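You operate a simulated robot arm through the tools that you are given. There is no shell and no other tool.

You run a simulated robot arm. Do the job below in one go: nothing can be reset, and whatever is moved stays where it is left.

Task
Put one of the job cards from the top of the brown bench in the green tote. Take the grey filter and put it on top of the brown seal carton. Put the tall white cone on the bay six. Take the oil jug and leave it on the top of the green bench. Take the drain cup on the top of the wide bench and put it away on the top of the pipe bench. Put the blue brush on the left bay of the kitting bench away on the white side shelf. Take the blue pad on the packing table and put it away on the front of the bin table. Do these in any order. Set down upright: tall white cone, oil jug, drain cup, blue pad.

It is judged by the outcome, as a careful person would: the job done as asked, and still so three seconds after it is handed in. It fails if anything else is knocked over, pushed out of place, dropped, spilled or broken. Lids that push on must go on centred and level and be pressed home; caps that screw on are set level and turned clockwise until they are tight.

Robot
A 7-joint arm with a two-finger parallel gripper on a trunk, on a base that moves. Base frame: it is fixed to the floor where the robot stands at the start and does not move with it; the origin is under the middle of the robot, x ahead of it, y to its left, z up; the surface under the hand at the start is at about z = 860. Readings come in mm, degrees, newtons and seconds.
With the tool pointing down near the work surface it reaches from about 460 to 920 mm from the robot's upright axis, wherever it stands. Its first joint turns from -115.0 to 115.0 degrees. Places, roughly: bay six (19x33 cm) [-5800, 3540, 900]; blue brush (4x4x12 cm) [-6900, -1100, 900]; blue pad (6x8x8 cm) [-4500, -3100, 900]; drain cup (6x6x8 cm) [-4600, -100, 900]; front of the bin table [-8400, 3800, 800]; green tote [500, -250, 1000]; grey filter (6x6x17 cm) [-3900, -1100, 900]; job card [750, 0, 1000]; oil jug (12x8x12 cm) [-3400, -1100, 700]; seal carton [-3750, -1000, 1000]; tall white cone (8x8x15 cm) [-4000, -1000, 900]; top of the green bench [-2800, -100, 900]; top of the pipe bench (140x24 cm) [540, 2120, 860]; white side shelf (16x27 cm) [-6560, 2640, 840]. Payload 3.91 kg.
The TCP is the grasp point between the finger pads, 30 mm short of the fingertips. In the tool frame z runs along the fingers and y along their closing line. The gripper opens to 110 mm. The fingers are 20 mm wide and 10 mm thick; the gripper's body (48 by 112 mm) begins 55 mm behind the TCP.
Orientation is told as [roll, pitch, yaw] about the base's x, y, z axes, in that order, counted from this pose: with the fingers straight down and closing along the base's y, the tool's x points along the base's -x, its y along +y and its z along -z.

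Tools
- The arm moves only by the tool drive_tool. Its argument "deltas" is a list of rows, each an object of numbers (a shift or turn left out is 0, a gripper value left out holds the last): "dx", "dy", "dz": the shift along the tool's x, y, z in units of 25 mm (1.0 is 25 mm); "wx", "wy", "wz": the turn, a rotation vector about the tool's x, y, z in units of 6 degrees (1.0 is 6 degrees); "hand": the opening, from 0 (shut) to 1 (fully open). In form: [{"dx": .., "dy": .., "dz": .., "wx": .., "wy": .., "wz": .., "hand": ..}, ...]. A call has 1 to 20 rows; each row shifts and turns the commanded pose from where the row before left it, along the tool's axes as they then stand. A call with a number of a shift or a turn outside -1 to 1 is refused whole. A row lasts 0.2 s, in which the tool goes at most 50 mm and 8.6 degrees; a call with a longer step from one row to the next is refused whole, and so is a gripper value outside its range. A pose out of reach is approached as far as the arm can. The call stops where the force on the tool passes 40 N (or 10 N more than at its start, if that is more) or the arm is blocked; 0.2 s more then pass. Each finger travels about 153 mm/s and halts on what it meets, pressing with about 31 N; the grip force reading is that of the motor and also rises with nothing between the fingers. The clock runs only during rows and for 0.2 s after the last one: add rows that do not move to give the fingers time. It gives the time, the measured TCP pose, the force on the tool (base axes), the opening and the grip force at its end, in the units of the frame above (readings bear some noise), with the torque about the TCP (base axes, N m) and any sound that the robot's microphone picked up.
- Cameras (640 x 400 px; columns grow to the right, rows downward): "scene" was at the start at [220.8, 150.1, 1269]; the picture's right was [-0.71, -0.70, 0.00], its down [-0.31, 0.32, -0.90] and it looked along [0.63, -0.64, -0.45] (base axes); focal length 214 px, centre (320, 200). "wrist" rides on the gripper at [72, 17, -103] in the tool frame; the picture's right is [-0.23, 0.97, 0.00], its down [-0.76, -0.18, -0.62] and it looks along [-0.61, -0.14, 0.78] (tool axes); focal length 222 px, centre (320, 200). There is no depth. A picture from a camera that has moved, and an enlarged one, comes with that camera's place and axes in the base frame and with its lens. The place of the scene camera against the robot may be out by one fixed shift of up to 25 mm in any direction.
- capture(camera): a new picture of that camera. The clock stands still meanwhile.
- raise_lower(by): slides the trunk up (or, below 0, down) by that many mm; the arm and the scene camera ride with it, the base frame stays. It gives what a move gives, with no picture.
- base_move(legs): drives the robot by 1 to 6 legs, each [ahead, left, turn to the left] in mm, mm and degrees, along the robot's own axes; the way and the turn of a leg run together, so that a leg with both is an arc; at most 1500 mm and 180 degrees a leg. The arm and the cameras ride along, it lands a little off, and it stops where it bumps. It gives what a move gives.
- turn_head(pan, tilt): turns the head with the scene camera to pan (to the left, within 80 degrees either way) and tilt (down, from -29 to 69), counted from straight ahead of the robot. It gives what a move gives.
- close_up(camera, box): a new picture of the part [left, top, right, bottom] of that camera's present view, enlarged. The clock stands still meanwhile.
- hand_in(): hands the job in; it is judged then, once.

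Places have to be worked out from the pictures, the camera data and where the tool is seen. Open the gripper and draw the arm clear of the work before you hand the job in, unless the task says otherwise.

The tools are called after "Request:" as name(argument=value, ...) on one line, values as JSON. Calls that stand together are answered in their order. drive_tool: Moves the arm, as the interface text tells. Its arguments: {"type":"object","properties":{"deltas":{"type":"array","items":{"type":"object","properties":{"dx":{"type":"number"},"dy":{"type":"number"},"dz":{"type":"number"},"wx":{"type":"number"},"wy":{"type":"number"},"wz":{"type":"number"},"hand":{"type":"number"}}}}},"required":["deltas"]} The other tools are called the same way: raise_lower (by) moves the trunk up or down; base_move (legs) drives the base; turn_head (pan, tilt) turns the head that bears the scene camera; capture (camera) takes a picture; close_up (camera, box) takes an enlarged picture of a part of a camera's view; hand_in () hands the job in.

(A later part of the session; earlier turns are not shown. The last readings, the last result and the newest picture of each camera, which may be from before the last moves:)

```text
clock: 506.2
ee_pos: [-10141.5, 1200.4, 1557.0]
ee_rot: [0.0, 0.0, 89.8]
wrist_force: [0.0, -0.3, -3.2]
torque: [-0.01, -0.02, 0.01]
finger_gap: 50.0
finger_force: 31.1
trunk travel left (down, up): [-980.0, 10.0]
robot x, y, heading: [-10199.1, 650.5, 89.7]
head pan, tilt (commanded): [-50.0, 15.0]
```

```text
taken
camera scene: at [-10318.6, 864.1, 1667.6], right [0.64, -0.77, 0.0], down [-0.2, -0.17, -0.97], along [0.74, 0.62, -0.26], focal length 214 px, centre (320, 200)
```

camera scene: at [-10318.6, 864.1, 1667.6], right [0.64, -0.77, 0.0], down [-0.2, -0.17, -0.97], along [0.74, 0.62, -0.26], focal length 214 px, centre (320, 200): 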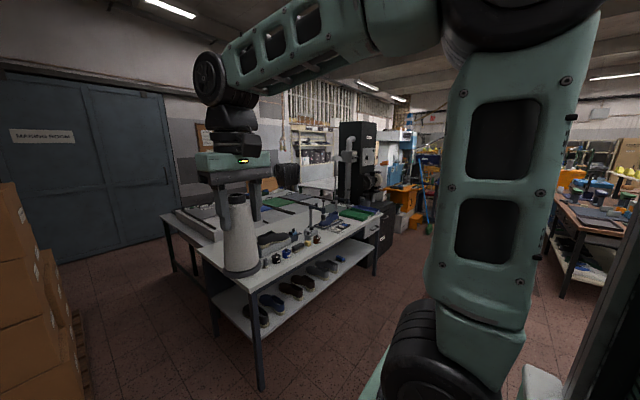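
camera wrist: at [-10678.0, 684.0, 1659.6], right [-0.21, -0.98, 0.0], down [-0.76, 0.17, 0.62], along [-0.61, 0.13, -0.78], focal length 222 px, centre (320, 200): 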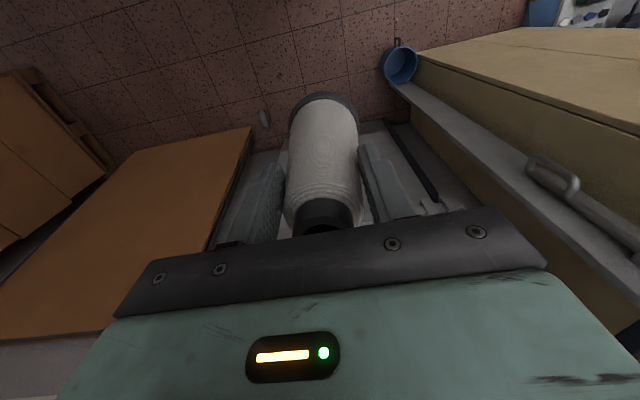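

Request:
close_up(camera="scene", box=[250, 90, 430, 230])

Request:
turn_head(pan=-25, tilt=12)

Request:
capture(camera="scene")

Request:
close_up(camera="scene", box=[240, 120, 480, 270])

```text
2.86 times, centred on (340, 160) of scene
camera zoom: at [-10318.6, 864.1, 1667.6], right [0.64, -0.77, 0.0], down [-0.2, -0.17, -0.97], along [0.74, 0.62, -0.26], focal length 613 px, centre (263, 314)
```

zoom: 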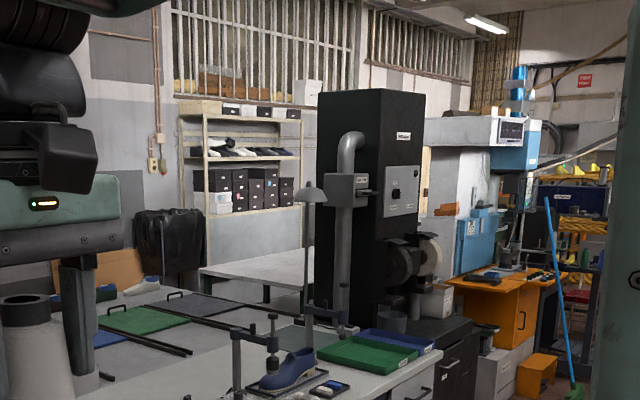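

```text
clock: 507.1
ee_pos: [-10140.7, 1200.2, 1556.8]
ee_rot: [-0.1, 0.1, 89.8]
wrist_force: [-0.7, 1.7, -2.1]
torque: [-0.05, 0.02, 0.0]
finger_gap: 49.8
finger_force: 31.1
trunk travel left (down, up): [-980.0, 10.0]
robot x, y, heading: [-10195.0, 648.8, 89.9]
head pan, tilt (commanded): [-25.0, 12.0]
```

```text
taken
camera scene: at [-10350.6, 888.6, 1672.5], right [0.9, -0.43, 0.0], down [-0.09, -0.19, -0.98], along [0.42, 0.88, -0.21], focal length 214 px, centre (320, 200)
```

scene: 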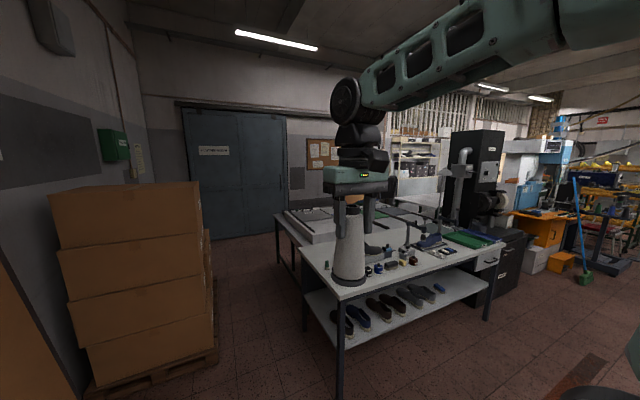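

```text
2.67 times, centred on (360, 195) of scene
camera zoom: at [-10350.6, 888.6, 1672.5], right [0.9, -0.43, 0.0], down [-0.09, -0.19, -0.98], along [0.42, 0.88, -0.21], focal length 572 px, centre (213, 213)
```

zoom: 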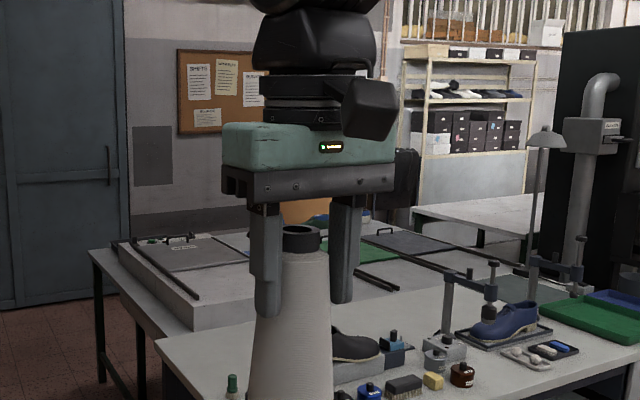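

The passage between box stack (x≈−10500) and QC table (x≈−9830) is narrow but wide enough for the base. I go through in short, corrected legs.

Request:
base_move(legs=[[800, -30, 0.1]])

Request:
turn_head(pan=20, tilt=35)

Request:
capture(camera="scene")

Request:
capture(camera="wrist")

```text
clock: 511.4
ee_pos: [-10107.2, 1995.3, 1557.3]
ee_rot: [-0.1, -0.1, 89.9]
wrist_force: [-0.5, -0.2, -2.3]
torque: [-0.01, 0.0, 0.0]
finger_gap: 49.9
finger_force: 30.7
trunk travel left (down, up): [-980.0, 10.0]
robot x, y, heading: [-10170.2, 1444.6, 89.9]
head pan, tilt (commanded): [-25.0, 12.0]
```

```text
clock: 512.5
ee_pos: [-10107.9, 1994.9, 1557.5]
ee_rot: [-0.1, 0.0, 89.8]
wrist_force: [1.2, 0.0, -2.3]
torque: [-0.02, 0.01, 0.02]
finger_gap: 50.1
finger_force: 30.8
trunk travel left (down, up): [-980.0, 10.0]
robot x, y, heading: [-10166.8, 1445.7, 89.6]
head pan, tilt (commanded): [20.0, 35.0]
```

```text
taken
camera scene: at [-10387.0, 1682.2, 1635.6], right [0.94, 0.34, 0.0], down [0.19, -0.54, -0.82], along [-0.28, 0.77, -0.57], focal length 214 px, centre (320, 200)
```

scene: 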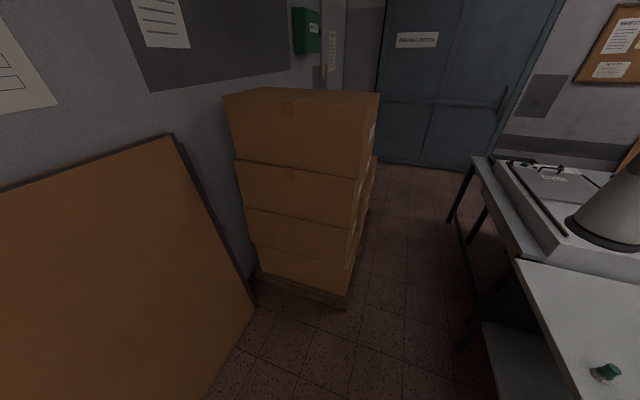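

```text
taken
camera wrist: at [-10124.1, 1923.6, 1659.6], right [-0.97, 0.23, 0.0], down [0.18, 0.76, 0.62], along [0.14, 0.61, -0.78], focal length 222 px, centre (320, 200)
```

wrist: 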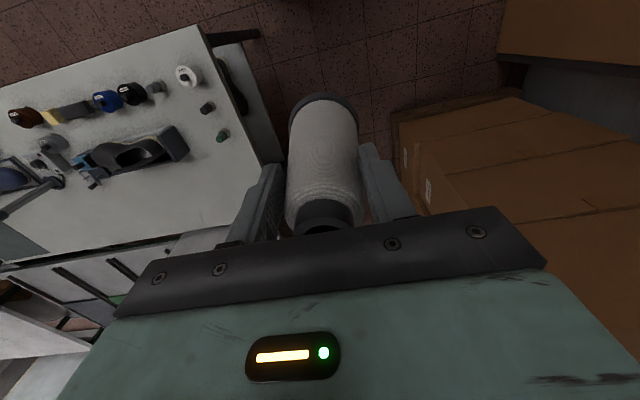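

Passage spans about x −10500 to −9785; I shift 30 mm right and go on.

Request:
base_move(legs=[[700, -30, 0.2]])

Request:
base_move(legs=[[900, 0, 0]])

Request:
turn_head(pan=-45, tilt=15)

Request:
capture(camera="scene")

Request:
turn_head(pan=0, tilt=15)

Request:
capture(camera="scene")

```text
clock: 516.3
ee_pos: [-10073.8, 2692.4, 1556.7]
ee_rot: [-0.2, 0.0, 89.8]
wrist_force: [-0.3, 0.3, -2.1]
torque: [-0.05, -0.01, 0.0]
finger_gap: 50.1
finger_force: 30.8
trunk travel left (down, up): [-980.0, 10.0]
robot x, y, heading: [-10132.7, 2142.0, 89.8]
head pan, tilt (commanded): [20.0, 35.0]
```

```text
clock: 521.1
ee_pos: [-10065.5, 3593.8, 1557.9]
ee_rot: [-0.1, 0.0, 89.5]
wrist_force: [0.2, -0.1, -2.5]
torque: [-0.04, 0.0, 0.0]
finger_gap: 50.0
finger_force: 31.1
trunk travel left (down, up): [-980.0, 10.0]
robot x, y, heading: [-10127.0, 3043.2, 89.5]
head pan, tilt (commanded): [20.0, 35.0]
```

```text
clock: 522.4
ee_pos: [-10066.4, 3596.5, 1558.5]
ee_rot: [-0.1, -0.1, 89.5]
wrist_force: [0.2, -0.6, -2.7]
torque: [-0.05, 0.0, 0.0]
finger_gap: 49.8
finger_force: 30.9
trunk travel left (down, up): [-980.0, 10.0]
robot x, y, heading: [-10131.4, 3045.2, 89.6]
head pan, tilt (commanded): [-45.0, 15.0]
```

```text
taken
camera scene: at [-10251.6, 3264.9, 1667.6], right [0.7, -0.71, 0.0], down [-0.18, -0.18, -0.97], along [0.69, 0.68, -0.26], focal length 214 px, centre (320, 200)
```

scene: 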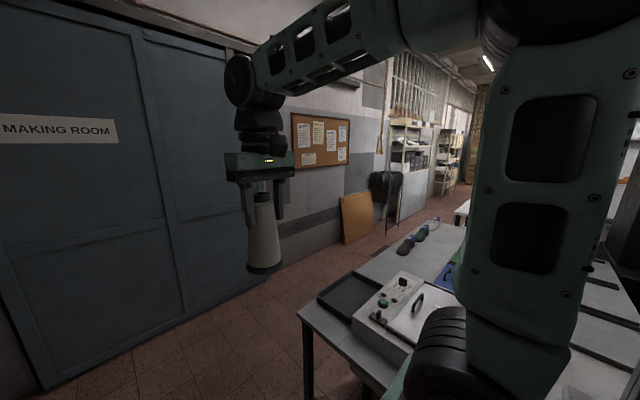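

```text
clock: 523.5
ee_pos: [-10066.4, 3595.1, 1557.8]
ee_rot: [0.0, 0.1, 89.5]
wrist_force: [-0.5, -0.8, -3.1]
torque: [-0.06, 0.02, 0.01]
finger_gap: 49.7
finger_force: 30.6
trunk travel left (down, up): [-980.0, 10.0]
robot x, y, heading: [-10129.0, 3044.9, 89.5]
head pan, tilt (commanded): [0.0, 15.0]
```

```text
taken
camera scene: at [-10317.3, 3292.8, 1667.6], right [1.0, -0.01, 0.0], down [0.0, -0.26, -0.97], along [0.01, 0.97, -0.26], focal length 214 px, centre (320, 200)
```

scene: 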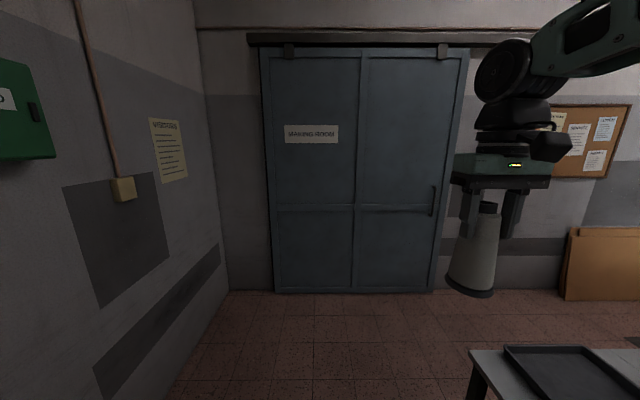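

The bin table's front is on the north corridor. I continue to y≈4590, turn east, and look along the corridor.

Request:
base_move(legs=[[1540, 0, 0.3], [0, 0, -90]])

Request:
turn_head(pan=0, tilt=15)

Request:
capture(camera="scene")

Request:
turn_head(pan=-40, tilt=25)

Request:
capture(camera="scene")

```text
refused: 1540 is not a number from -1500 to 1500
```

```text
clock: 524.1
ee_pos: [-10066.7, 3594.6, 1556.8]
ee_rot: [-0.1, 0.0, 89.5]
wrist_force: [0.9, 0.6, -2.7]
torque: [-0.02, 0.01, -0.01]
finger_gap: 49.8
finger_force: 30.8
trunk travel left (down, up): [-980.0, 10.0]
robot x, y, heading: [-10129.8, 3048.6, 89.6]
head pan, tilt (commanded): [0.0, 15.0]
```

```text
taken
camera scene: at [-10317.4, 3292.8, 1667.6], right [1.0, -0.01, 0.0], down [0.0, -0.26, -0.97], along [0.01, 0.97, -0.26], focal length 214 px, centre (320, 200)
```

scene: 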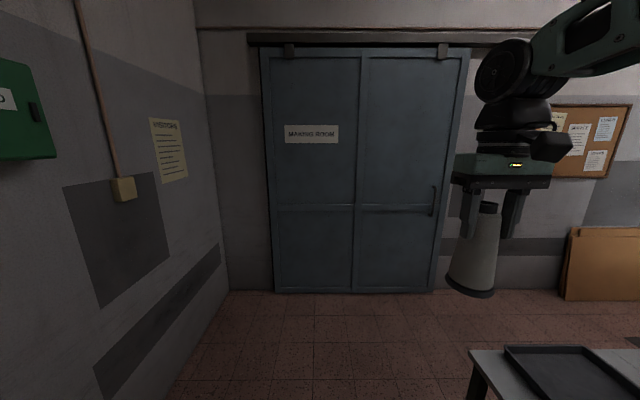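

```text
clock: 525.2
ee_pos: [-10066.3, 3595.0, 1558.4]
ee_rot: [0.0, 0.0, 89.5]
wrist_force: [-0.8, 0.4, -1.7]
torque: [-0.04, -0.01, -0.02]
finger_gap: 50.1
finger_force: 30.9
trunk travel left (down, up): [-980.0, 10.0]
robot x, y, heading: [-10125.8, 3044.0, 89.2]
head pan, tilt (commanded): [-40.0, 25.0]
```

```text
taken
camera scene: at [-10258.4, 3269.5, 1651.4], right [0.76, -0.65, 0.0], down [-0.27, -0.32, -0.91], along [0.59, 0.69, -0.42], focal length 214 px, centre (320, 200)
```

scene: 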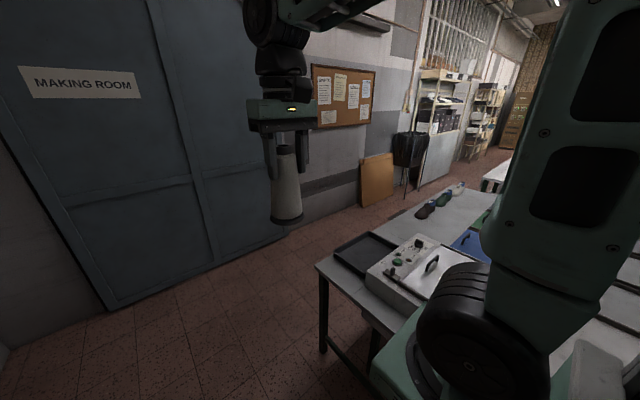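

Request:
base_move(legs=[[1400, 0, 0.3], [130, 0, 0], [0, 0, -90]])

Request:
turn_head(pan=0, tilt=15)

Request:
capture(camera="scene")

Request:
turn_head(pan=-25, tilt=20)

Request:
capture(camera="scene")

```text
clock: 536.8
ee_pos: [-9558.8, 4498.3, 1556.8]
ee_rot: [-0.2, 0.0, -0.4]
wrist_force: [-0.3, -0.2, -2.7]
torque: [-0.01, 0.04, -0.03]
finger_gap: 49.6
finger_force: 30.6
trunk travel left (down, up): [-980.0, 10.0]
robot x, y, heading: [-10107.3, 4558.4, -0.3]
head pan, tilt (commanded): [-40.0, 25.0]
```

```text
clock: 537.9
ee_pos: [-9558.8, 4495.6, 1556.3]
ee_rot: [0.0, 0.1, -0.3]
wrist_force: [0.2, -0.9, -2.5]
torque: [0.0, 0.03, -0.01]
finger_gap: 49.7
finger_force: 30.8
trunk travel left (down, up): [-980.0, 10.0]
robot x, y, heading: [-10107.3, 4557.0, -0.3]
head pan, tilt (commanded): [0.0, 15.0]
```

```text
taken
camera scene: at [-9857.0, 4772.6, 1667.6], right [-0.01, -1.0, 0.0], down [-0.26, 0.0, -0.97], along [0.97, -0.01, -0.26], focal length 214 px, centre (320, 200)
```

scene: 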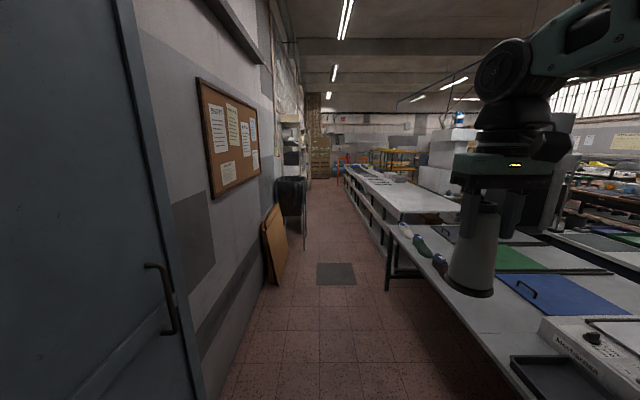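

```text
clock: 538.8
ee_pos: [-9559.4, 4497.7, 1555.7]
ee_rot: [-0.1, 0.0, -0.5]
wrist_force: [0.4, 0.6, -2.6]
torque: [-0.03, 0.02, 0.02]
finger_gap: 49.8
finger_force: 31.4
trunk travel left (down, up): [-980.0, 10.0]
robot x, y, heading: [-10110.0, 4559.2, -0.5]
head pan, tilt (commanded): [-25.0, 20.0]
```

```text
taken
camera scene: at [-9866.3, 4733.5, 1659.4], right [-0.43, -0.9, 0.0], down [-0.31, 0.15, -0.94], along [0.85, -0.4, -0.34], focal length 214 px, centre (320, 200)
```

scene: 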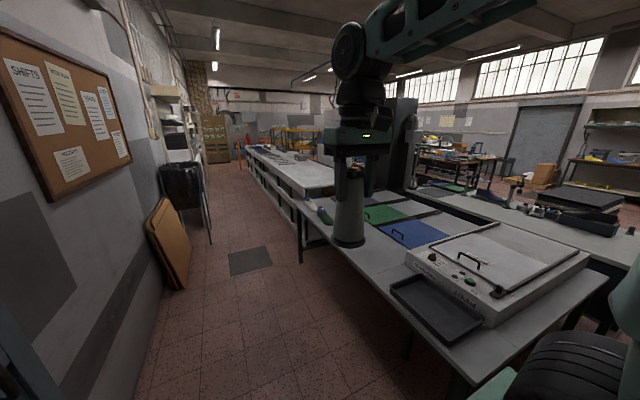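

A long white table with bays runs along the corridor's south side. I drive east toward x≈−5750.

Request:
base_move(legs=[[1450, 0, 0.4], [1450, 0, 0]])

Request:
turn_head(pan=-35, tilt=20)

Request:
capture(camera="scene")

Request:
capture(camera="wrist")

```text
clock: 552.8
ee_pos: [-6652.3, 4456.7, 1557.8]
ee_rot: [-0.2, 0.0, -0.6]
wrist_force: [0.0, 1.4, -1.3]
torque: [-0.02, 0.03, 0.02]
finger_gap: 49.8
finger_force: 30.5
trunk travel left (down, up): [-980.0, 10.0]
robot x, y, heading: [-7202.6, 4517.6, -1.0]
head pan, tilt (commanded): [-25.0, 20.0]
```

```text
clock: 553.5
ee_pos: [-6652.5, 4456.9, 1558.2]
ee_rot: [-0.1, -0.1, -0.6]
wrist_force: [-0.4, -0.6, -2.4]
torque: [0.0, 0.02, -0.01]
finger_gap: 49.9
finger_force: 31.1
trunk travel left (down, up): [-980.0, 10.0]
robot x, y, heading: [-7201.4, 4523.4, -0.9]
head pan, tilt (commanded): [-35.0, 20.0]
```

```text
taken
camera scene: at [-6966.4, 4680.1, 1659.4], right [-0.58, -0.81, 0.0], down [-0.28, 0.2, -0.94], along [0.76, -0.55, -0.34], focal length 214 px, centre (320, 200)
```

scene: 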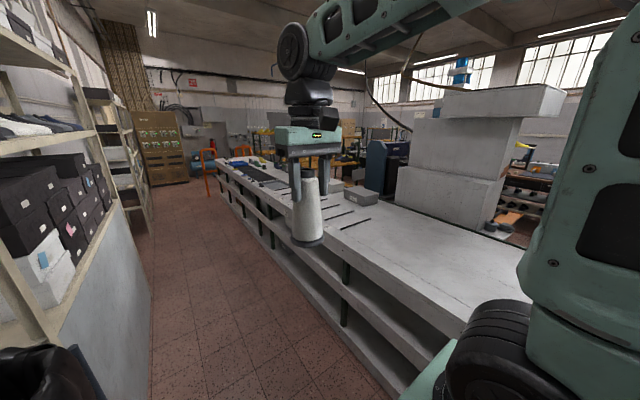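

```text
taken
camera wrist: at [-6723.3, 4474.3, 1659.6], right [0.24, 0.97, 0.0], down [0.76, -0.19, 0.62], along [0.6, -0.15, -0.78], focal length 222 px, centre (320, 200)
```

wrist: 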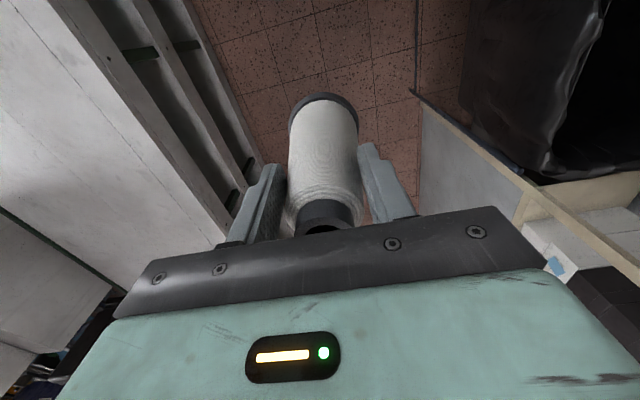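

Request:
close_up(camera="scene", box=[200, 140, 440, 270])

Request:
close_up(camera="scene", box=[360, 60, 580, 260])

```text
2.67 times, centred on (320, 205) of scene
camera zoom: at [-6966.4, 4680.1, 1659.4], right [-0.58, -0.81, 0.0], down [-0.28, 0.2, -0.94], along [0.76, -0.55, -0.34], focal length 572 px, centre (320, 187)
```

zoom: 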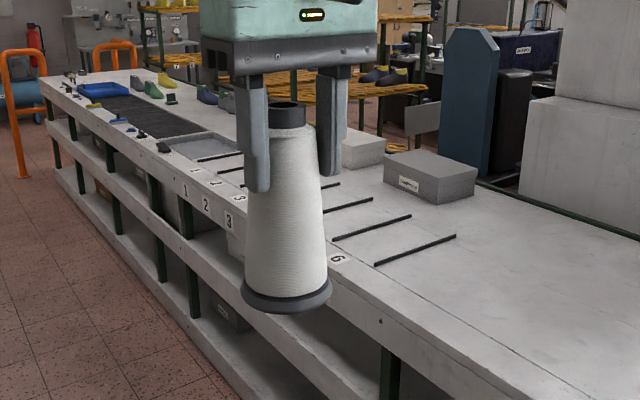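

```text
2.00 times, centred on (470, 160) of scene
camera zoom: at [-6966.4, 4680.1, 1659.4], right [-0.58, -0.81, 0.0], down [-0.28, 0.2, -0.94], along [0.76, -0.55, -0.34], focal length 429 px, centre (20, 280)
```

zoom: 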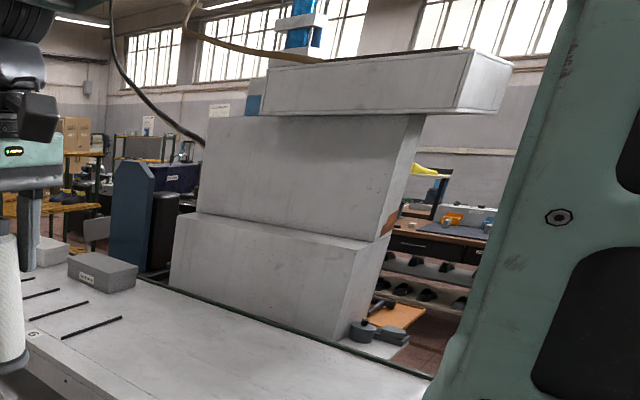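

Bay six is clearly marked, between dividers at x≈−5881 and −5690, y 3375–3702. I drive to x≈−5717, turn to face the table and look.

Request:
base_move(legs=[[1480, 0, 0.9], [0, 0, -90]])

Request:
turn_head(pan=-5, tilt=40)

Request:
capture(camera="scene")

Request:
capture(camera="wrist")

```text
clock: 564.7
ee_pos: [-5772.9, 3957.4, 1557.6]
ee_rot: [-0.1, 0.1, -90.3]
wrist_force: [0.6, 0.0, -2.6]
torque: [0.06, 0.03, 0.01]
finger_gap: 49.7
finger_force: 31.5
trunk travel left (down, up): [-980.0, 10.0]
robot x, y, heading: [-5714.9, 4505.0, -90.5]
head pan, tilt (commanded): [-35.0, 20.0]
```

```text
clock: 565.7
ee_pos: [-5774.8, 3957.7, 1558.8]
ee_rot: [0.0, 0.0, -90.3]
wrist_force: [-0.6, -0.5, -2.8]
torque: [0.06, 0.03, -0.03]
finger_gap: 49.7
finger_force: 30.8
trunk travel left (down, up): [-980.0, 10.0]
robot x, y, heading: [-5715.2, 4507.9, -90.4]
head pan, tilt (commanded): [-5.0, 40.0]
```

```text
taken
camera scene: at [-5501.9, 4289.7, 1628.1], right [-1.0, 0.09, 0.0], down [0.06, 0.64, -0.77], along [-0.07, -0.76, -0.64], focal length 214 px, centre (320, 200)
```

scene: 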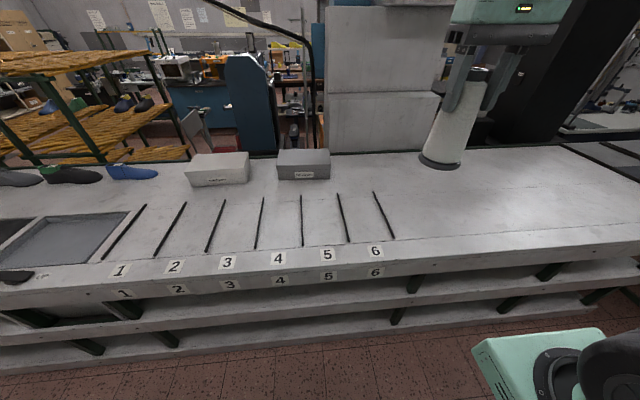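

```text
taken
camera wrist: at [-5755.1, 4029.8, 1659.6], right [0.97, -0.23, 0.0], down [-0.18, -0.76, 0.62], along [-0.15, -0.61, -0.78], focal length 222 px, centre (320, 200)
```

wrist: 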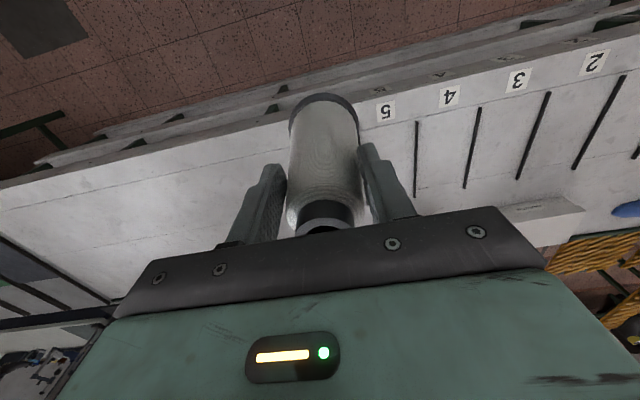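

Bay six is between the last two dividers (centre ≈ (−5781, 3545)). I move the base 255 mm closer, then lower the trunk.

Request:
base_move(legs=[[255, 0, 0.4]])

Request:
raise_lower(by=-380)

Request:
capture(camera="scene")

Request:
capture(camera="wrist")

```text
clock: 567.5
ee_pos: [-5771.0, 3700.5, 1557.4]
ee_rot: [-0.2, 0.0, -90.0]
wrist_force: [0.1, 0.7, -2.8]
torque: [0.02, -0.01, 0.0]
finger_gap: 49.7
finger_force: 31.2
trunk travel left (down, up): [-980.0, 10.0]
robot x, y, heading: [-5711.0, 4251.1, -89.8]
head pan, tilt (commanded): [-5.0, 40.0]
```

```text
clock: 571.2
ee_pos: [-5771.4, 3700.3, 1176.4]
ee_rot: [-0.1, 0.0, -90.1]
wrist_force: [-0.1, 0.5, -2.1]
torque: [0.0, 0.01, 0.0]
finger_gap: 49.5
finger_force: 30.8
trunk travel left (down, up): [-600.0, 390.0]
robot x, y, heading: [-5710.1, 4248.4, -90.2]
head pan, tilt (commanded): [-5.0, 40.0]
```

```text
taken
camera scene: at [-5501.7, 4034.8, 1248.0], right [-1.0, 0.09, 0.0], down [0.06, 0.64, -0.77], along [-0.07, -0.76, -0.64], focal length 214 px, centre (320, 200)
```

scene: 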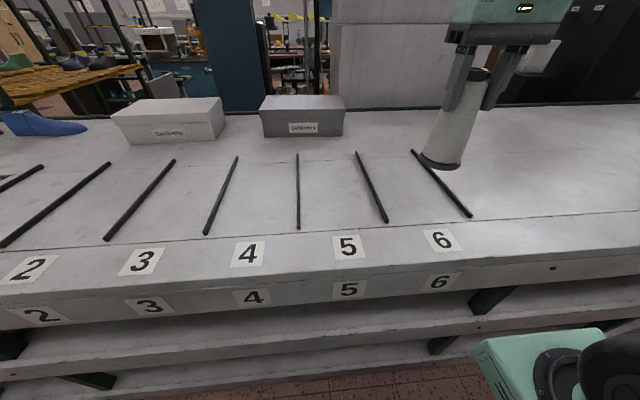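

```text
taken
camera wrist: at [-5753.8, 3773.8, 1279.6], right [0.97, -0.23, 0.0], down [-0.18, -0.76, 0.62], along [-0.14, -0.61, -0.78], focal length 222 px, centre (320, 200)
```

wrist: 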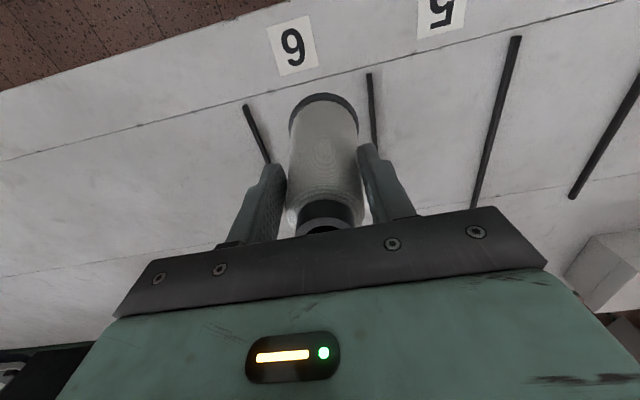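

Wrist view gives bay six centre ≈ (−5795, 3533). I move the cone over it.

Request:
drive_tool(deltas=[{"dx": -0.3, "dy": -0.06}, {"dx": -0.6, "dy": -0.1}, {"dx": -0.8, "dy": -0.12}, {"dx": -0.8, "dy": -0.12}, {"dx": -0.8, "dy": -0.12}, {"dx": -0.8, "dy": -0.12}, {"dx": -0.8, "dy": -0.12}, {"dx": -0.8, "dy": -0.12}, {"dx": -0.6, "dy": -0.08}, {"dx": -0.3}, {}])

Request:
capture(camera="scene")

Request:
capture(camera="wrist")

```text
clock: 573.6
ee_pos: [-5796.7, 3536.6, 1177.1]
ee_rot: [-0.1, 0.0, -90.1]
wrist_force: [-0.2, -0.5, -2.3]
torque: [0.03, -0.02, 0.0]
finger_gap: 49.9
finger_force: 31.3
trunk travel left (down, up): [-600.0, 390.0]
robot x, y, heading: [-5715.0, 4251.7, -90.3]
head pan, tilt (commanded): [-5.0, 40.0]
```

```text
taken
camera scene: at [-5501.7, 4034.8, 1248.0], right [-1.0, 0.09, 0.0], down [0.06, 0.64, -0.77], along [-0.07, -0.76, -0.64], focal length 214 px, centre (320, 200)
```

scene: 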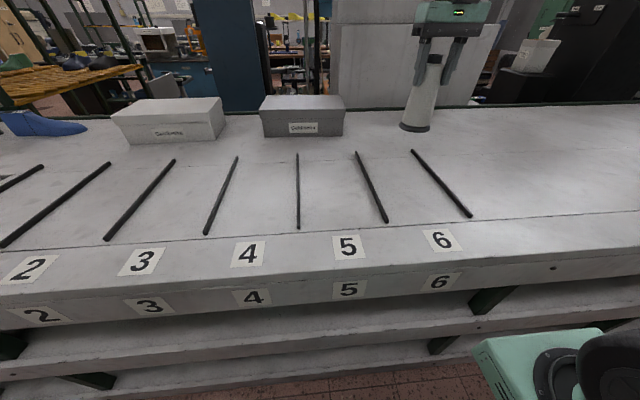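

```text
taken
camera wrist: at [-5777.9, 3608.5, 1279.3], right [0.97, -0.23, 0.0], down [-0.18, -0.76, 0.62], along [-0.14, -0.61, -0.78], focal length 222 px, centre (320, 200)
```

wrist: 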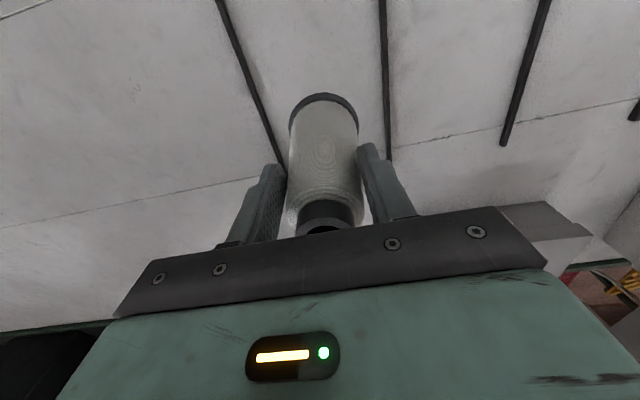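

Centred in the bay. I lower gently to about 20 mm above, then by small steps.

Request:
drive_tool(deltas=[{"dz": 0.2}, {"dz": 0.4}, {"dz": 0.45}, {"dz": 0.45}, {"dz": 0.45}, {"dz": 0.45}, {"dz": 0.45}, {"dz": 0.45}, {"dz": 0.45}, {"dz": 0.4}, {"dz": 0.3}, {"dz": 0.2}, {}])

Request:
close_up(camera="scene", box=[340, 20, 500, 240])

```text
clock: 576.4
ee_pos: [-5796.1, 3537.5, 1061.9]
ee_rot: [0.0, 0.0, -90.1]
wrist_force: [-0.5, 0.1, -2.1]
torque: [0.02, 0.05, -0.02]
finger_gap: 49.7
finger_force: 30.9
trunk travel left (down, up): [-600.0, 390.0]
robot x, y, heading: [-5711.8, 4252.1, -90.1]
head pan, tilt (commanded): [-5.0, 40.0]
```

```text
1.82 times, centred on (420, 130) of scene
camera zoom: at [-5501.7, 4034.8, 1248.0], right [-1.0, 0.09, 0.0], down [0.06, 0.64, -0.77], along [-0.07, -0.76, -0.64], focal length 390 px, centre (138, 327)
```

zoom: 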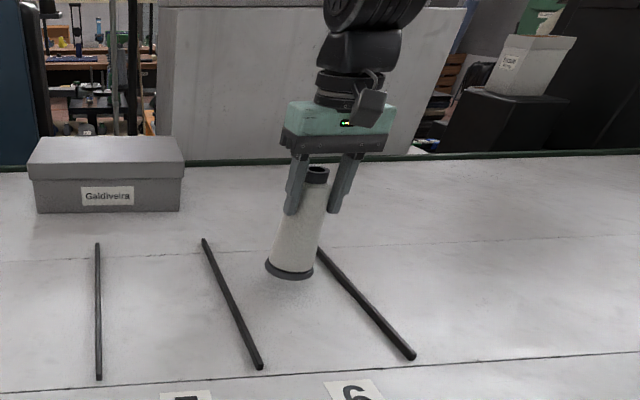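

Request:
drive_tool(deltas=[{"dz": 0.2}, {"dz": 0.2}, {"dz": 0.2}, {}])

Request:
drive_tool(deltas=[{"dz": 0.15}, {"dz": 0.15}, {}])

Request:
drive_tool(deltas=[{"dz": 0.12}, {"dz": 0.12}, {}])

```text
clock: 577.4
ee_pos: [-5794.7, 3535.9, 1045.4]
ee_rot: [0.0, 0.0, -90.1]
wrist_force: [-0.3, -0.4, -1.5]
torque: [0.02, 0.02, 0.01]
finger_gap: 49.5
finger_force: 31.0
trunk travel left (down, up): [-600.0, 390.0]
robot x, y, heading: [-5712.6, 4252.5, -90.1]
head pan, tilt (commanded): [-5.0, 40.0]
```

```text
clock: 578.2
ee_pos: [-5796.2, 3536.4, 1039.6]
ee_rot: [0.0, -0.1, -90.1]
wrist_force: [0.0, -0.1, -1.7]
torque: [0.0, 0.02, -0.01]
finger_gap: 49.9
finger_force: 31.1
trunk travel left (down, up): [-600.0, 390.0]
robot x, y, heading: [-5713.3, 4253.4, -90.2]
head pan, tilt (commanded): [-5.0, 40.0]
```

```text
clock: 579.0
ee_pos: [-5795.8, 3536.3, 1033.0]
ee_rot: [-0.2, 0.0, -90.1]
wrist_force: [-0.1, -0.5, -2.4]
torque: [0.08, -0.03, -0.01]
finger_gap: 49.7
finger_force: 31.6
trunk travel left (down, up): [-600.0, 390.0]
robot x, y, heading: [-5711.6, 4249.4, -90.0]
head pan, tilt (commanded): [-5.0, 40.0]
```

Request:
drive_tool(deltas=[{"dz": 0.12}, {"dz": 0.12}, {}])

Request:
drive_tool(deltas=[{"dz": 0.12}, {"dz": 0.12}, {}])

Request:
close_up(camera="scene", box=[340, 20, 500, 240])

```text
clock: 579.8
ee_pos: [-5795.6, 3535.5, 1026.9]
ee_rot: [-0.1, 0.1, -90.0]
wrist_force: [-0.7, -0.2, -2.4]
torque: [0.03, 0.0, 0.01]
finger_gap: 49.6
finger_force: 31.2
trunk travel left (down, up): [-600.0, 390.0]
robot x, y, heading: [-5712.0, 4251.5, -89.9]
head pan, tilt (commanded): [-5.0, 40.0]
```

```text
clock: 580.7
ee_pos: [-5796.3, 3535.5, 1025.3]
ee_rot: [0.0, -0.5, -90.0]
wrist_force: [0.5, 4.3, 15.2]
torque: [-0.18, 0.26, -0.08]
finger_gap: 49.7
finger_force: 31.3
trunk travel left (down, up): [-600.0, 390.0]
robot x, y, heading: [-5709.4, 4254.5, -90.3]
head pan, tilt (commanded): [-5.0, 40.0]
stopped in row 3: the force on the tool passed its limit at 42 N (the readings are from after the stop); the commanded pose is now the measured one
```

```text
1.82 times, centred on (420, 130) of scene
camera zoom: at [-5501.5, 4035.8, 1247.9], right [-1.0, 0.09, 0.0], down [0.06, 0.64, -0.77], along [-0.07, -0.76, -0.64], focal length 390 px, centre (138, 327)
```

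zoom: 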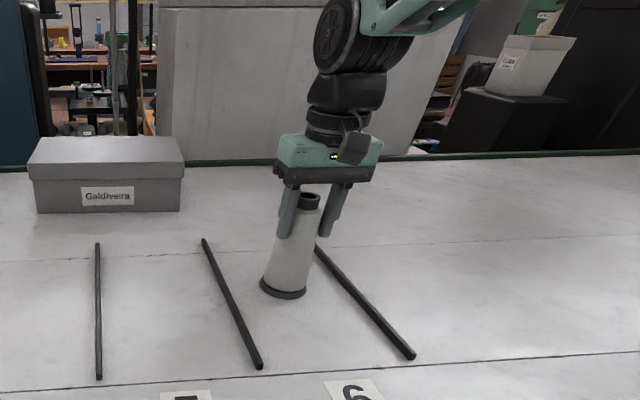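

The cone is seated in bay six. I relieve the load, open slowly, and back straight up.

Request:
drive_tool(deltas=[{"dz": -0.03}, {}, {"hand": 0.48}, {"hand": 0.52}, {"hand": 0.6}, {"hand": 0.75}, {"hand": 0.9}, {}])

Request:
close_up(camera="scene", box=[340, 20, 500, 240])

Request:
drive_tool(deltas=[{"dz": -0.4}, {"dz": -0.7}, {"dz": -1}, {"dz": -1}, {"dz": -1}, {"dz": -1}, {"dz": -1}, {"dz": -1}])

Request:
capture(camera="scene")

Request:
capture(camera="wrist")

```text
clock: 582.5
ee_pos: [-5794.7, 3535.6, 1024.5]
ee_rot: [0.0, -0.3, -90.1]
wrist_force: [0.0, -0.6, 0.0]
torque: [0.02, -0.03, -0.01]
finger_gap: 98.8
finger_force: 0.0
trunk travel left (down, up): [-600.0, 390.0]
robot x, y, heading: [-5709.9, 4250.4, -90.2]
head pan, tilt (commanded): [-5.0, 40.0]
```

```text
1.82 times, centred on (420, 130) of scene
camera zoom: at [-5501.7, 4035.0, 1248.0], right [-1.0, 0.09, 0.0], down [0.06, 0.64, -0.77], along [-0.07, -0.76, -0.64], focal length 390 px, centre (138, 327)
```

zoom: 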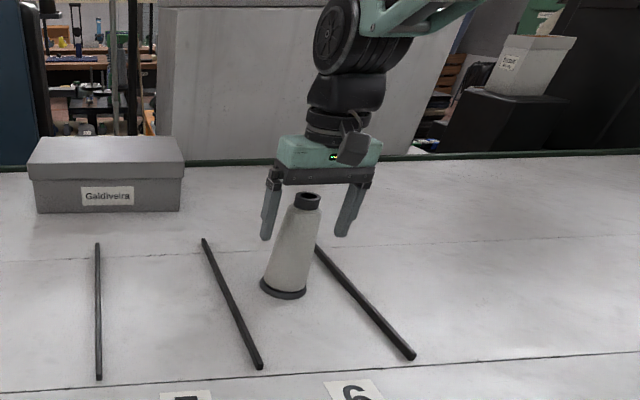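

```text
clock: 584.3
ee_pos: [-5795.1, 3536.1, 1201.9]
ee_rot: [0.0, -0.4, -90.0]
wrist_force: [-0.1, -0.4, -0.6]
torque: [-0.03, 0.03, -0.01]
finger_gap: 98.8
finger_force: 0.2
trunk travel left (down, up): [-600.0, 390.0]
robot x, y, heading: [-5715.7, 4255.4, -89.9]
head pan, tilt (commanded): [-5.0, 40.0]
```

```text
taken
camera scene: at [-5501.7, 4034.9, 1248.0], right [-1.0, 0.09, 0.0], down [0.06, 0.64, -0.77], along [-0.07, -0.76, -0.64], focal length 214 px, centre (320, 200)
```

scene: 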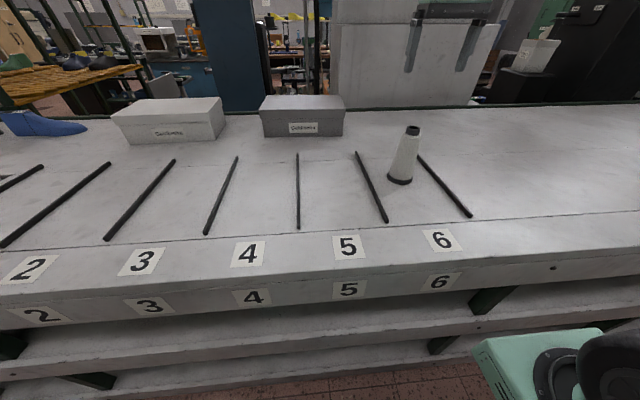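

```text
taken
camera wrist: at [-5777.1, 3609.3, 1304.4], right [0.97, -0.23, 0.0], down [-0.18, -0.76, 0.63], along [-0.14, -0.61, -0.78], focal length 222 px, centre (320, 200)
```

wrist: 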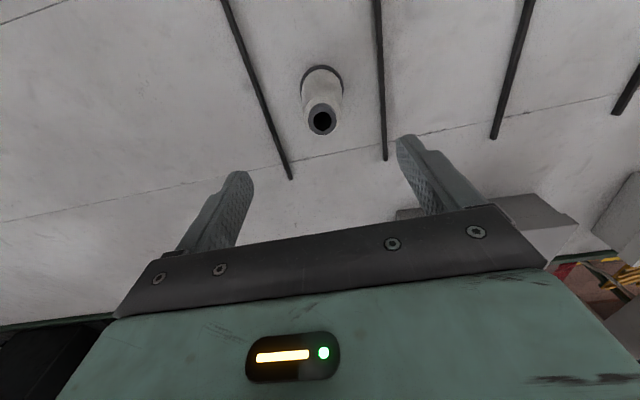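

The cone stands upright in bay six. From here I look for the white side shelf near (−6560, 2640), raising the trunk for a view over the table.

Request:
drive_tool(deltas=[{"dx": 1}, {"dx": 1}, {"dx": 1}, {"dx": 1}, {"dx": 1}, {"dx": 1}, {"dx": 1}])

Request:
raise_lower(by=380)

Request:
turn_head(pan=-30, tilt=25)

Request:
capture(camera="scene")

Request:
close_up(camera="scene", box=[280, 60, 520, 220])

```text
clock: 585.9
ee_pos: [-5795.1, 3710.2, 1199.4]
ee_rot: [-0.1, -0.3, -90.0]
wrist_force: [0.8, -0.6, 0.9]
torque: [0.06, 0.02, 0.0]
finger_gap: 98.9
finger_force: 0.1
trunk travel left (down, up): [-600.0, 390.0]
robot x, y, heading: [-5715.9, 4250.6, -90.2]
head pan, tilt (commanded): [-5.0, 40.0]
```

```text
clock: 589.5
ee_pos: [-5796.2, 3710.9, 1580.4]
ee_rot: [0.1, -0.2, -90.0]
wrist_force: [-0.1, 0.2, 0.7]
torque: [0.01, -0.01, -0.03]
finger_gap: 98.7
finger_force: 0.1
trunk travel left (down, up): [-980.0, 10.0]
robot x, y, heading: [-5713.4, 4253.0, -90.1]
head pan, tilt (commanded): [-5.0, 40.0]
```

```text
clock: 590.4
ee_pos: [-5795.5, 3711.1, 1580.3]
ee_rot: [0.0, -0.2, -90.1]
wrist_force: [0.0, 0.3, 0.6]
torque: [0.02, 0.0, 0.0]
finger_gap: 99.0
finger_force: 0.0
trunk travel left (down, up): [-980.0, 10.0]
robot x, y, heading: [-5712.7, 4251.5, -90.2]
head pan, tilt (commanded): [-30.0, 25.0]
```

```text
taken
camera scene: at [-5540.3, 4039.9, 1651.3], right [-0.87, 0.5, 0.0], down [0.21, 0.37, -0.91], along [-0.45, -0.78, -0.42], focal length 214 px, centre (320, 200)
```

scene: 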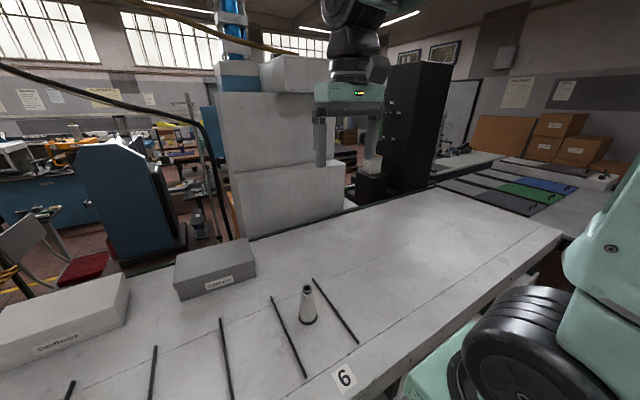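

```text
2.50 times, centred on (400, 140) of scene
camera zoom: at [-5540.3, 4039.9, 1651.3], right [-0.87, 0.5, 0.0], down [0.21, 0.37, -0.91], along [-0.45, -0.78, -0.42], focal length 536 px, centre (120, 350)
```

zoom: 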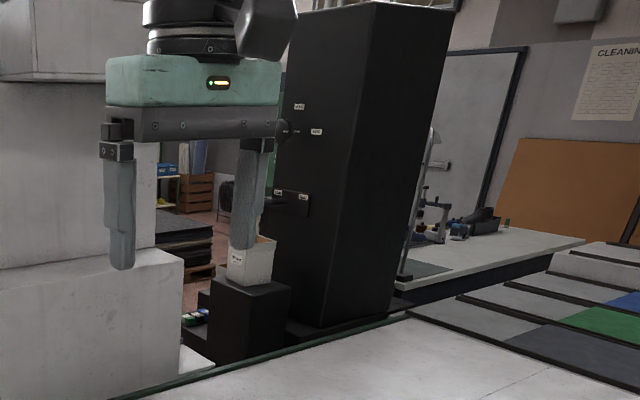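

The side shelf hangs on the white machine's west side and must be served from the south. I'll fetch the brush next via the west passage: back off, turn to face −x and drive down the corridor.

Request:
base_move(legs=[[-270, 0, 0], [0, 0, -90], [1450, 0, 0]])

Request:
base_move(legs=[[1450, 0, 0]])

Request:
turn_head(pan=30, tilt=25)

Request:
capture(camera="scene")

```text
clock: 603.0
ee_pos: [-7713.1, 4606.3, 1580.4]
ee_rot: [0.0, -0.4, 179.9]
wrist_force: [0.0, 0.5, -0.1]
torque: [-0.04, -0.04, 0.03]
finger_gap: 98.8
finger_force: 0.1
trunk travel left (down, up): [-980.0, 10.0]
robot x, y, heading: [-7175.5, 4524.7, 179.8]
head pan, tilt (commanded): [-30.0, 25.0]
```

```text
clock: 610.1
ee_pos: [-9148.4, 4613.2, 1580.8]
ee_rot: [0.0, -0.4, 179.8]
wrist_force: [-0.3, 0.9, 0.5]
torque: [-0.03, 0.05, 0.02]
finger_gap: 98.7
finger_force: 0.0
trunk travel left (down, up): [-980.0, 10.0]
robot x, y, heading: [-8610.5, 4530.9, 179.8]
head pan, tilt (commanded): [-30.0, 25.0]
```

```text
clock: 611.5
ee_pos: [-9147.3, 4614.4, 1581.6]
ee_rot: [0.0, -0.3, 179.8]
wrist_force: [-0.1, 0.5, 0.1]
torque: [0.0, 0.0, 0.01]
finger_gap: 98.9
finger_force: 0.1
trunk travel left (down, up): [-980.0, 10.0]
robot x, y, heading: [-8610.5, 4530.0, 179.6]
head pan, tilt (commanded): [30.0, 25.0]
```

```text
taken
camera scene: at [-8817.6, 4290.5, 1651.4], right [-0.5, 0.87, 0.0], down [0.37, 0.21, -0.91], along [-0.79, -0.45, -0.42], focal length 214 px, centre (320, 200)
```

scene: 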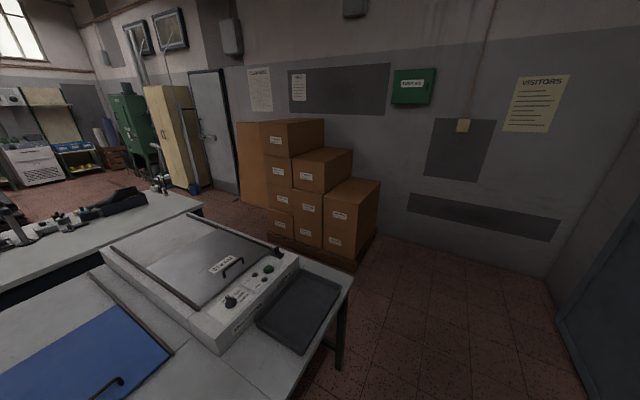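

While here I look at the bin table's front for later.

Request:
turn_head(pan=78, tilt=35)

Request:
capture(camera="scene")

```text
clock: 612.6
ee_pos: [-9149.2, 4612.8, 1580.7]
ee_rot: [0.0, -0.3, 179.8]
wrist_force: [0.2, 0.2, -0.3]
torque: [0.0, 0.02, 0.0]
finger_gap: 99.0
finger_force: 0.1
trunk travel left (down, up): [-980.0, 10.0]
robot x, y, heading: [-8606.3, 4528.4, 179.6]
head pan, tilt (commanded): [78.0, 35.0]
```

```text
taken
camera scene: at [-8756.4, 4250.1, 1635.6], right [-0.98, 0.21, 0.0], down [0.12, 0.56, -0.82], along [-0.17, -0.8, -0.57], focal length 214 px, centre (320, 200)
```

scene: 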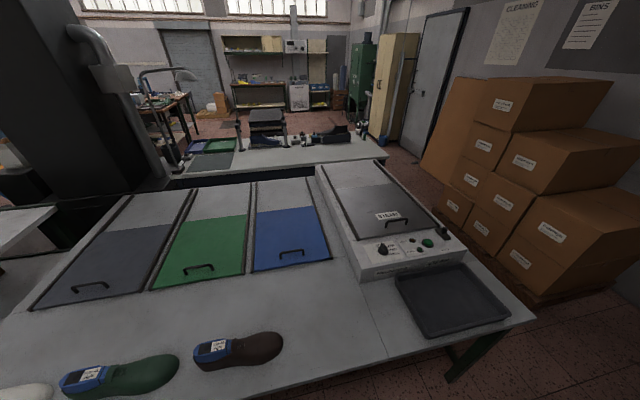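

The bin table front strip (y≈3610–4030) has free room around x≈−8780, west of the brown shoe. I continue west, face north, and will reverse through the narrow passage the way I came.

Request:
base_move(legs=[[1450, 0, 0], [70, 0, 0], [0, 0, -90]])

```text
clock: 624.3
ee_pos: [-10032.7, 5089.7, 1579.1]
ee_rot: [0.0, -0.3, 88.3]
wrist_force: [-0.1, -0.2, -1.3]
torque: [-0.02, 0.01, -0.01]
finger_gap: 99.2
finger_force: 0.0
trunk travel left (down, up): [-980.0, 10.0]
robot x, y, heading: [-10128.7, 4551.7, 88.4]
head pan, tilt (commanded): [78.0, 35.0]
```

Request:
base_move(legs=[[-1300, 0, 1.4]])

Request:
base_move(legs=[[-200, 0, 0]])

```text
clock: 630.9
ee_pos: [-10071.2, 3775.2, 1580.5]
ee_rot: [0.1, -0.3, 89.5]
wrist_force: [0.3, -0.7, 0.2]
torque: [0.05, 0.01, -0.02]
finger_gap: 98.8
finger_force: 0.1
trunk travel left (down, up): [-980.0, 10.0]
robot x, y, heading: [-10160.3, 3234.4, 89.4]
head pan, tilt (commanded): [78.0, 35.0]
```

```text
clock: 632.5
ee_pos: [-10073.1, 3575.3, 1579.8]
ee_rot: [0.0, -0.3, 89.4]
wrist_force: [-0.4, -0.6, -0.3]
torque: [0.0, -0.02, 0.01]
finger_gap: 98.7
finger_force: 0.1
trunk travel left (down, up): [-980.0, 10.0]
robot x, y, heading: [-10161.6, 3033.3, 89.6]
head pan, tilt (commanded): [78.0, 35.0]
```

Request:
base_move(legs=[[-100, -30, 0.3], [-800, 0, 0]])

Request:
base_move(legs=[[-1000, 0, 0], [-500, 0, 0]])

```text
clock: 637.6
ee_pos: [-10049.8, 2667.8, 1580.0]
ee_rot: [0.0, -0.3, 90.0]
wrist_force: [0.5, -0.5, -0.5]
torque: [-0.01, 0.0, -0.03]
finger_gap: 99.1
finger_force: 0.0
trunk travel left (down, up): [-980.0, 10.0]
robot x, y, heading: [-10133.7, 2129.6, 89.7]
head pan, tilt (commanded): [78.0, 35.0]
```

```text
clock: 645.4
ee_pos: [-10055.7, 1159.4, 1581.5]
ee_rot: [0.0, -0.3, 90.1]
wrist_force: [-0.8, 0.2, -1.0]
torque: [-0.02, 0.0, 0.0]
finger_gap: 99.1
finger_force: 0.1
trunk travel left (down, up): [-980.0, 10.0]
robot x, y, heading: [-10139.4, 620.2, 90.1]
head pan, tilt (commanded): [78.0, 35.0]
```

Through the passage. I turn east, drive to x≈−7740 and slide south to the kitting bench's west end, where the brush should be reachable.

Request:
base_move(legs=[[0, 0, -90], [1300, 0, 0], [1080, 0, 0]])

Request:
base_move(legs=[[0, -1000, 0]])

Request:
turn_head(pan=-20, tilt=25)

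Request:
capture(camera="scene")

```text
clock: 660.8
ee_pos: [-7227.9, 572.1, 1582.1]
ee_rot: [0.0, -0.3, 0.5]
wrist_force: [-0.5, -0.5, -0.1]
torque: [-0.01, -0.08, -0.01]
finger_gap: 99.2
finger_force: 0.1
trunk travel left (down, up): [-980.0, 10.0]
robot x, y, heading: [-7769.8, 652.8, 0.2]
head pan, tilt (commanded): [78.0, 35.0]
```

```text
clock: 666.0
ee_pos: [-7221.8, -427.8, 1580.8]
ee_rot: [0.0, -0.3, 0.4]
wrist_force: [-0.6, 0.6, 0.6]
torque: [0.02, 0.01, 0.0]
finger_gap: 99.1
finger_force: 0.0
trunk travel left (down, up): [-980.0, 10.0]
robot x, y, heading: [-7761.5, -353.3, 0.4]
head pan, tilt (commanded): [78.0, 35.0]
```

```text
clock: 667.7
ee_pos: [-7220.3, -427.6, 1581.1]
ee_rot: [0.1, -0.3, 0.5]
wrist_force: [-0.6, 0.2, 0.0]
torque: [-0.03, -0.02, -0.01]
finger_gap: 99.2
finger_force: 0.0
trunk travel left (down, up): [-980.0, 10.0]
robot x, y, heading: [-7761.3, -354.3, 0.5]
head pan, tilt (commanded): [-20.0, 25.0]
```

```text
taken
camera scene: at [-7519.1, -164.1, 1651.4], right [-0.34, -0.94, 0.0], down [-0.4, 0.14, -0.91], along [0.85, -0.3, -0.42], focal length 214 px, centre (320, 200)
```

scene: 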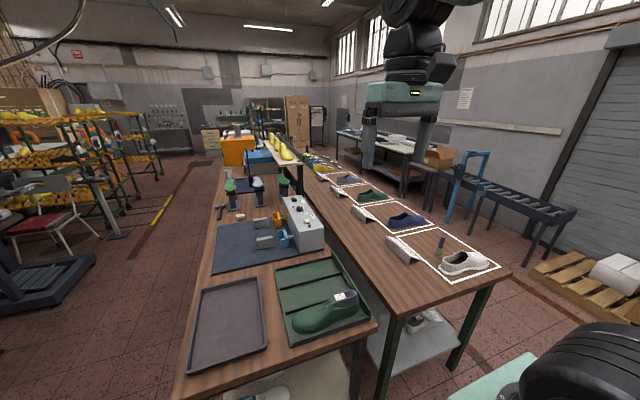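

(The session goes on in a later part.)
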